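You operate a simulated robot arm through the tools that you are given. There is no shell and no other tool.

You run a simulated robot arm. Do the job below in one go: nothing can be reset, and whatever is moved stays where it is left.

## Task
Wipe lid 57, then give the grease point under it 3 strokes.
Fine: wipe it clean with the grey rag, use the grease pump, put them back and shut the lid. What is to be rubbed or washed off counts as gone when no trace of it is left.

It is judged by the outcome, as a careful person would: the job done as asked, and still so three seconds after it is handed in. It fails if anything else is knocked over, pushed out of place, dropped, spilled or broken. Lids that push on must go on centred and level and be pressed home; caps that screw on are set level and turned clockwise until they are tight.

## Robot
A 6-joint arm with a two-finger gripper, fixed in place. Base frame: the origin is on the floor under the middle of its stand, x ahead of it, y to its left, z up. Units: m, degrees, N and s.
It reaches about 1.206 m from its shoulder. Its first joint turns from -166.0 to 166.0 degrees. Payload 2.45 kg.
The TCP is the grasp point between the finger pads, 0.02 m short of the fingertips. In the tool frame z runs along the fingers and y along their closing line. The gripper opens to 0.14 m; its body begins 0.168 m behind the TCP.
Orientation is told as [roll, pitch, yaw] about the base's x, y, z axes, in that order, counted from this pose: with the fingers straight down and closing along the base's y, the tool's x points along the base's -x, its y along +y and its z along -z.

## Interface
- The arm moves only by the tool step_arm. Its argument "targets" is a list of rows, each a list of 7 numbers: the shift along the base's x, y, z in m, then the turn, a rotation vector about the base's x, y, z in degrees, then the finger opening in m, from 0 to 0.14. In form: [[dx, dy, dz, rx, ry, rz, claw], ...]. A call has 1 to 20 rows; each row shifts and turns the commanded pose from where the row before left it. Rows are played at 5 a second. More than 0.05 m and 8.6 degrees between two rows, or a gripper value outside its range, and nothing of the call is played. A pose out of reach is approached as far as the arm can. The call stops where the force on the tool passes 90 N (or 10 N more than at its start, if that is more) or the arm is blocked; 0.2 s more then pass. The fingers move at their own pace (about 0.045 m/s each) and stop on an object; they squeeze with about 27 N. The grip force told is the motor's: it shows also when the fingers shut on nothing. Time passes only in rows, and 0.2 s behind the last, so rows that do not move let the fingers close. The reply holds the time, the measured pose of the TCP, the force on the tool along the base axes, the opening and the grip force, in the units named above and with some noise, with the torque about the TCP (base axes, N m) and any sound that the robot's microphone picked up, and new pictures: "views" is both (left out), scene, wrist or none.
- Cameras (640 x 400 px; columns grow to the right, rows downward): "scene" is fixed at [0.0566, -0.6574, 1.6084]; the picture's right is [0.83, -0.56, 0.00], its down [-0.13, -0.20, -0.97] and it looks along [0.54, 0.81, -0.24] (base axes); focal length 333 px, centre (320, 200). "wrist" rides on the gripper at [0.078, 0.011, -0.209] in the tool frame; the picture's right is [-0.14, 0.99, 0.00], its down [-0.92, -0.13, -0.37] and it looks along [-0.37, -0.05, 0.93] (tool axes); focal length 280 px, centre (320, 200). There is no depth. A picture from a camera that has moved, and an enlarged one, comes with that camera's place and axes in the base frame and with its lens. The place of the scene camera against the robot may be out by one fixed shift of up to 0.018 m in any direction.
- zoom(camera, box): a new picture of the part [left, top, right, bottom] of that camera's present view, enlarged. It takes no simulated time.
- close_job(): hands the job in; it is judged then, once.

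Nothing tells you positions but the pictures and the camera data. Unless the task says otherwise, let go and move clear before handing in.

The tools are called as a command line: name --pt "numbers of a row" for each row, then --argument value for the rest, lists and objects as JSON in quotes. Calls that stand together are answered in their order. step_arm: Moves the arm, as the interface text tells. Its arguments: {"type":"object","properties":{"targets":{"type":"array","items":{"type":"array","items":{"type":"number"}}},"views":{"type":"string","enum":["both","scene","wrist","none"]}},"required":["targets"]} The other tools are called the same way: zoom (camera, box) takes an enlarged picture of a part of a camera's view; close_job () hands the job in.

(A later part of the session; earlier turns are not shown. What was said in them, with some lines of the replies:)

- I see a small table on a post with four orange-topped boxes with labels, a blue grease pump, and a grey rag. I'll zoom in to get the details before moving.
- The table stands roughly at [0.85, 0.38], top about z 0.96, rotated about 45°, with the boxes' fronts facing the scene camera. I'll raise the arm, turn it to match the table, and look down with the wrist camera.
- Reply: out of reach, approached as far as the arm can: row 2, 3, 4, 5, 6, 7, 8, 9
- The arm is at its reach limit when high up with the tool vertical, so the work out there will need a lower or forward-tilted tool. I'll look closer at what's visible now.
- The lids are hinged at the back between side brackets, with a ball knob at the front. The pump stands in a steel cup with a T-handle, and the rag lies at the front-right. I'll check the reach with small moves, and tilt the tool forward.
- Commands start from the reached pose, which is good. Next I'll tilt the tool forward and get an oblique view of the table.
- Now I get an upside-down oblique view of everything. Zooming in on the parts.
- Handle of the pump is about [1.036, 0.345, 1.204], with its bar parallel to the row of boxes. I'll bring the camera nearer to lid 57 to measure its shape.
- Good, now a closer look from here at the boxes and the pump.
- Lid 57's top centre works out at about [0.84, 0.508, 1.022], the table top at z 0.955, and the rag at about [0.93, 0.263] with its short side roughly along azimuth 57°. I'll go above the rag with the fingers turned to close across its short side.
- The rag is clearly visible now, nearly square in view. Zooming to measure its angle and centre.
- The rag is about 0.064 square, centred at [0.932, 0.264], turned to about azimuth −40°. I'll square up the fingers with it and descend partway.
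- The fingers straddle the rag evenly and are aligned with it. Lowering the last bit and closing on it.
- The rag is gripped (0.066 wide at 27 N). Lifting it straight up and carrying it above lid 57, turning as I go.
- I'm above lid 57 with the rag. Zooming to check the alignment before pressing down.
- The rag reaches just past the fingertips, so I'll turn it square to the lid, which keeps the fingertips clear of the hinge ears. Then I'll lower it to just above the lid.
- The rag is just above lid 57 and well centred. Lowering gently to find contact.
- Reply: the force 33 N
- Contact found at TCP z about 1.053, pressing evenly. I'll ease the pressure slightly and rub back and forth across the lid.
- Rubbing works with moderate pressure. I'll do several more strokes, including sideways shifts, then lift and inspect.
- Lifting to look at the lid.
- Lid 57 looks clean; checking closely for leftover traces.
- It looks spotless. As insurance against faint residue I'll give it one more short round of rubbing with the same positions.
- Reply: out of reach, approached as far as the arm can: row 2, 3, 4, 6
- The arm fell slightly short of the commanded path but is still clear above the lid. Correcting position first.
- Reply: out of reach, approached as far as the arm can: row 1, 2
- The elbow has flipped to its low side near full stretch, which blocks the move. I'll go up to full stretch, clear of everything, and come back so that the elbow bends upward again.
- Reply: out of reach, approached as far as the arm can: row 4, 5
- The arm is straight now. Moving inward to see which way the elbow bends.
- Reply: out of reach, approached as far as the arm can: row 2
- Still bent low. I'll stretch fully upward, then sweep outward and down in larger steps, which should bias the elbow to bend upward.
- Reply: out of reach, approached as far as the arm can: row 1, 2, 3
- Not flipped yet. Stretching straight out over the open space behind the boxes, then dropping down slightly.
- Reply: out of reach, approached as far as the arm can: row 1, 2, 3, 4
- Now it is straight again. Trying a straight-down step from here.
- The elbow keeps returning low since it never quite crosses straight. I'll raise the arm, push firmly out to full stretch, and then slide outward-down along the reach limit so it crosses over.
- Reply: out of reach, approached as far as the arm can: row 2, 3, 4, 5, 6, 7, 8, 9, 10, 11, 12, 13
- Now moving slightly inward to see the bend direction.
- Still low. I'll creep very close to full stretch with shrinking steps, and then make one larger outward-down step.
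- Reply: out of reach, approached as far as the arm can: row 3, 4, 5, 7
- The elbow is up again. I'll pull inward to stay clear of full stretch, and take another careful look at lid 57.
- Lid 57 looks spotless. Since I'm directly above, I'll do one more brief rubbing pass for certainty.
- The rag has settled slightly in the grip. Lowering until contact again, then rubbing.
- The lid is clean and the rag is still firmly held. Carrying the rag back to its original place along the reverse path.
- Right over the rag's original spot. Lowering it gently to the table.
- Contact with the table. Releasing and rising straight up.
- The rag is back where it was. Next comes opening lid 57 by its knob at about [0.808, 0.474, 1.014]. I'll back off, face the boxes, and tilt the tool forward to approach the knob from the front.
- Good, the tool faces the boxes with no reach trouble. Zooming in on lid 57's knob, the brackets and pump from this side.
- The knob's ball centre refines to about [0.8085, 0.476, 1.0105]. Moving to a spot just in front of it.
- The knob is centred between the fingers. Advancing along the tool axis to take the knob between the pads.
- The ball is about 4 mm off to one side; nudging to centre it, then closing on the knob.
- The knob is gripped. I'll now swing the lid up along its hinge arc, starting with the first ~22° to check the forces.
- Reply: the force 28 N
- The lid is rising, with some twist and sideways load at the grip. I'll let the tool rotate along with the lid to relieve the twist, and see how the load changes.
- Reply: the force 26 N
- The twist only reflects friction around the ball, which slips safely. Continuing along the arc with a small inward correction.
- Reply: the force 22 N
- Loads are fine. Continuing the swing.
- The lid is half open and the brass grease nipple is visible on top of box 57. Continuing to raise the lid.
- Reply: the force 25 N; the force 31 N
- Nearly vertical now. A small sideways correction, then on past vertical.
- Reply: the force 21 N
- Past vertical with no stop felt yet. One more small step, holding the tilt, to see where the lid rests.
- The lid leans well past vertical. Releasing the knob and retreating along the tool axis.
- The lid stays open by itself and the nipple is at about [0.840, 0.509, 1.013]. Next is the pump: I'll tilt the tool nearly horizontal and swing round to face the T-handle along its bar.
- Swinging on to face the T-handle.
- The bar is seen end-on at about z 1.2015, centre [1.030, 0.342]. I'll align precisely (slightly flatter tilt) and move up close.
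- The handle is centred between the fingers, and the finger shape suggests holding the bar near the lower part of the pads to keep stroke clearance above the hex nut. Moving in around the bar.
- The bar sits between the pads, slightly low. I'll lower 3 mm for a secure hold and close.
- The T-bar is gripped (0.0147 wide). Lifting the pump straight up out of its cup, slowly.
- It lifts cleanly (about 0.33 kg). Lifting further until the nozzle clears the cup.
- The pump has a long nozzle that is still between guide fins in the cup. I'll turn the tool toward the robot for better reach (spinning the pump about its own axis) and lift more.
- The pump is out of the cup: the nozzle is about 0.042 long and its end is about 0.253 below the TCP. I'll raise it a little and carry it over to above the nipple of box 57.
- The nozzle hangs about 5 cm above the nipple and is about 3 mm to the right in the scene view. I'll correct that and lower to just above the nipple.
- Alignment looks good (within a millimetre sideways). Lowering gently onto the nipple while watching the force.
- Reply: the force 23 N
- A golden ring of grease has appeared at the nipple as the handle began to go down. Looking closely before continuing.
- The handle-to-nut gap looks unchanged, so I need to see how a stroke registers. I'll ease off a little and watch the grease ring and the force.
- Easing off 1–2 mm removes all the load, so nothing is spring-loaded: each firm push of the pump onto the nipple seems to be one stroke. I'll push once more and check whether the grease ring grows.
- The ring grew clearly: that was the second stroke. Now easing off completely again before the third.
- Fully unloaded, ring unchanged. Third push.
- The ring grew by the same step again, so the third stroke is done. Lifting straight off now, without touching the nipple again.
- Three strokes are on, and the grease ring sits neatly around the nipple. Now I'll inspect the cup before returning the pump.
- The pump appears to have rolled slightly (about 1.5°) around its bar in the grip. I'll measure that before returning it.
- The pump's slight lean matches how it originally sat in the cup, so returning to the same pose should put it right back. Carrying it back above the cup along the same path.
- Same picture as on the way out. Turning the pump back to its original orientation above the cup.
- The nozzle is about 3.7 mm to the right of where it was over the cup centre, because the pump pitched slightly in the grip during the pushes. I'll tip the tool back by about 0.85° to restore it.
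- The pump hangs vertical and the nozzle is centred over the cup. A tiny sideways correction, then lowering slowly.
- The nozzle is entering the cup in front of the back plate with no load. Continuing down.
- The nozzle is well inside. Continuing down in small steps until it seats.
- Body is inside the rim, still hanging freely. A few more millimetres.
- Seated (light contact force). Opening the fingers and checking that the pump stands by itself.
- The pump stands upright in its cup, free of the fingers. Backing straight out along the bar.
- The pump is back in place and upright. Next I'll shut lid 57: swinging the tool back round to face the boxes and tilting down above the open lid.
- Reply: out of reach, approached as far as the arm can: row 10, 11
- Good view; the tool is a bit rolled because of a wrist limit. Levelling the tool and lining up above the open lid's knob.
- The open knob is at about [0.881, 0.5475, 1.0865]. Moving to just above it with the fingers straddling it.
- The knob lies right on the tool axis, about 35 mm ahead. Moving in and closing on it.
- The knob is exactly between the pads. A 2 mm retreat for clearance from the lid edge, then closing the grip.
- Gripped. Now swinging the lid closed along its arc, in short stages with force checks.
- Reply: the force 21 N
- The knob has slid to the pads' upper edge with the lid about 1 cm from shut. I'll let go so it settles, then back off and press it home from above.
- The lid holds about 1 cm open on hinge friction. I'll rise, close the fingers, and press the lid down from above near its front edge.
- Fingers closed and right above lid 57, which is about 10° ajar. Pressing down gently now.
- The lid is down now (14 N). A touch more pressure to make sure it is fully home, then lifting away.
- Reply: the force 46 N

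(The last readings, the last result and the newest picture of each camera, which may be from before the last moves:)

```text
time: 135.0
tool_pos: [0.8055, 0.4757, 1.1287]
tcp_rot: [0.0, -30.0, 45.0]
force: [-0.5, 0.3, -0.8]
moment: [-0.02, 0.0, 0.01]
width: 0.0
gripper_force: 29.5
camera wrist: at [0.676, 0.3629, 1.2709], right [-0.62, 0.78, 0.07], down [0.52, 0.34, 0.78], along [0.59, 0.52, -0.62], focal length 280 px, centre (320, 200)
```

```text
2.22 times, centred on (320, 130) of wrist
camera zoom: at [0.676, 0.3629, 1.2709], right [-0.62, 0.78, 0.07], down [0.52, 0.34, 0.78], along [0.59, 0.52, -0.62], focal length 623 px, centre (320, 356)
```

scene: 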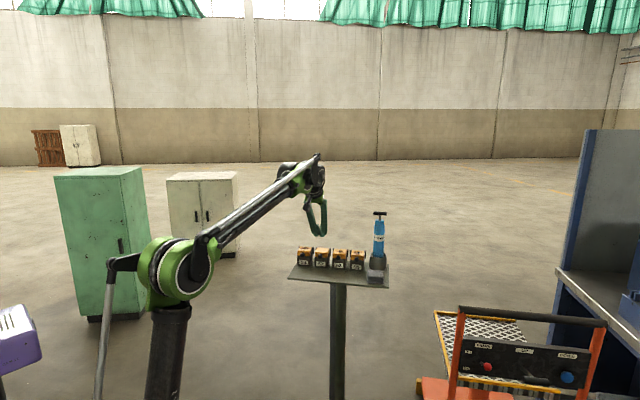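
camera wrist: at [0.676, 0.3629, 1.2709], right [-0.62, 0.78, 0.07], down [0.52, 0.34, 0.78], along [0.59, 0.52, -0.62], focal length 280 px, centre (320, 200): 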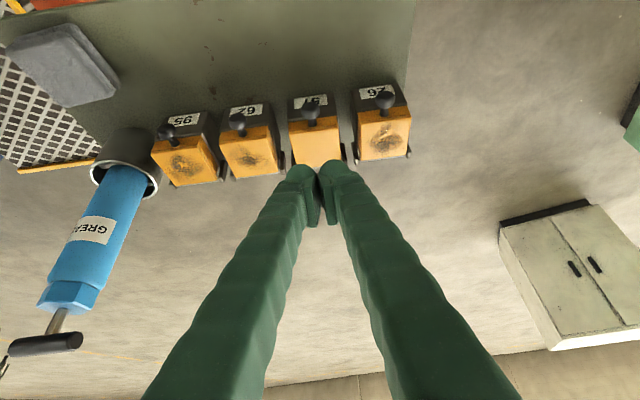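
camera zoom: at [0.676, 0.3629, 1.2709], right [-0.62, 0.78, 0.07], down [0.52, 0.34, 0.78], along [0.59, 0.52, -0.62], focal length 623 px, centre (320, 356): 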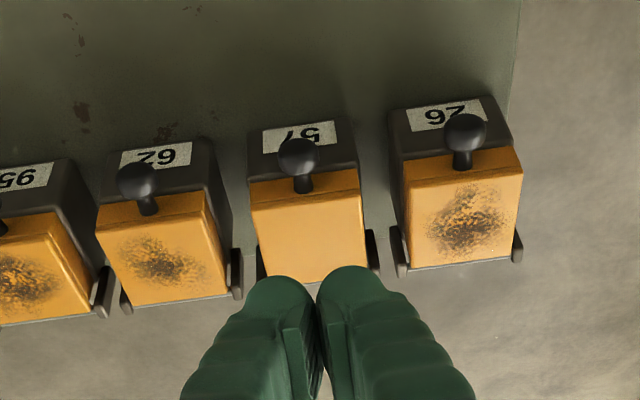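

Lid 57 is shut, level and clean. A final close check on everything before moving clear.

zoom --camera "scene" --box '[310, 243, 336, 268]'

zoom --camera "scene" --box '[340, 200, 405, 295]'

step_arm --pt "-0.03 -0.03 0.02 0 0 0 0.02" --pt "-0.03 -0.03 0.02 0 0 0 0.05" --pt "-0.03 -0.03 0.02 0 0 0 0.05" --pt "-0.03 -0.03 0.01 0 0 0 0.05" --pt "0 0 0 0 0 0 0.05"

```text
16.00 times, centred on (323, 256) of scene
camera zoom: at [0.0566, -0.6574, 1.6084], right [0.83, -0.56, 0.0], down [-0.13, -0.2, -0.97], along [0.54, 0.81, -0.24], focal length 5329 px, centre (272, -688)
```

zoom: 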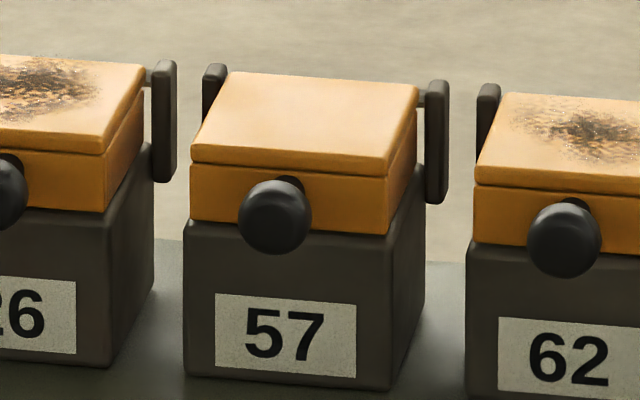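

```text
4.21 times, centred on (372, 248) of scene
camera zoom: at [0.0566, -0.6574, 1.6084], right [0.83, -0.56, 0.0], down [-0.13, -0.2, -0.97], along [0.54, 0.81, -0.24], focal length 1402 px, centre (99, 0)
```

zoom: 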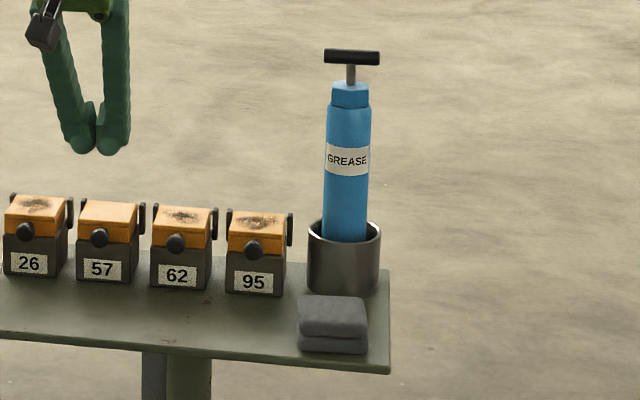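

```text
time: 136.2
tool_pos: [0.6869, 0.3566, 1.2004]
tcp_rot: [-0.1, -29.9, 45.0]
force: [-0.1, 0.4, -0.1]
moment: [0.03, -0.03, 0.04]
width: 0.0504
gripper_force: 0.1
camera wrist: at [0.5579, 0.2431, 1.3414], right [-0.62, 0.78, 0.07], down [0.52, 0.34, 0.78], along [0.59, 0.52, -0.62], focal length 280 px, centre (320, 200)
```

scene: 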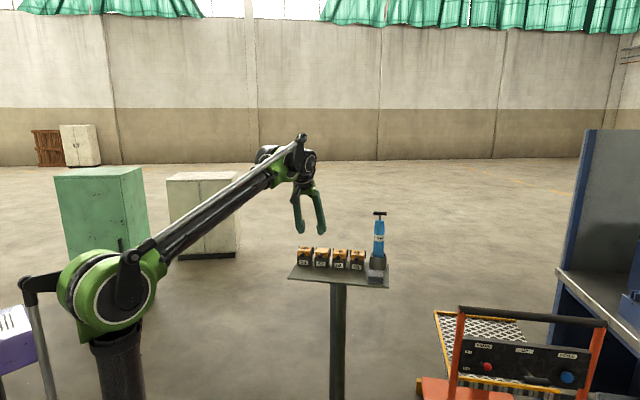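
wrist: 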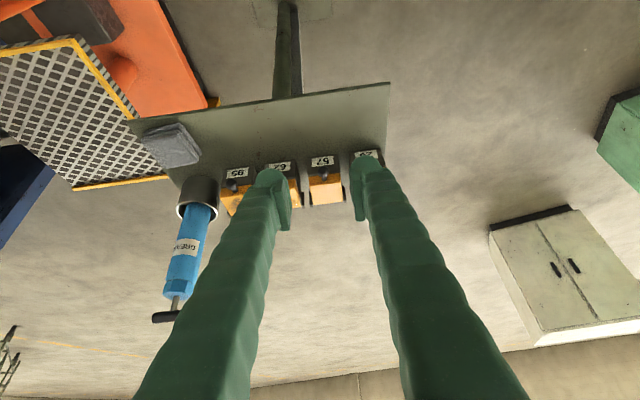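

The views show lid 57 wiped clean and shut, the pump upright in its cup, and the rag flat in its place. The other lids look untouched, and the arm is clear with an empty gripper. I counted three strokes from three equal steps in the grease ring before shutting the lid, so I'm handing the job in.

close_job

```text
The job is handed in.
```

Lid 57 has been wiped clean, its grease point given 3 strokes, and the lid shut again. The job is handed in; the only reply was that it was handed in, with no verdict on the result.

- **Wiping:** I rubbed lid 57 with the grey rag in three rounds. Close-up views show no trace of the stain. The rag is back flat where it lay, at the front right of the table.
- **Greasing:** The pump has no spring; each push onto the nipple counted as a stroke. I counted strokes by the grease ring at the nipple, which grew by about the same amount each time. The third push was light, but the ring grew by the same amount. The pump is back upright in its cup.
- **Shutting the lid:** The lid stayed about 1 cm open on hinge friction when I let go of the knob. I pressed it home from above with closed fingers, and it now sits level with the other lids.

The other three lids and everything else on the table look undisturbed in the final views. The arm has let go and is clear of the table.
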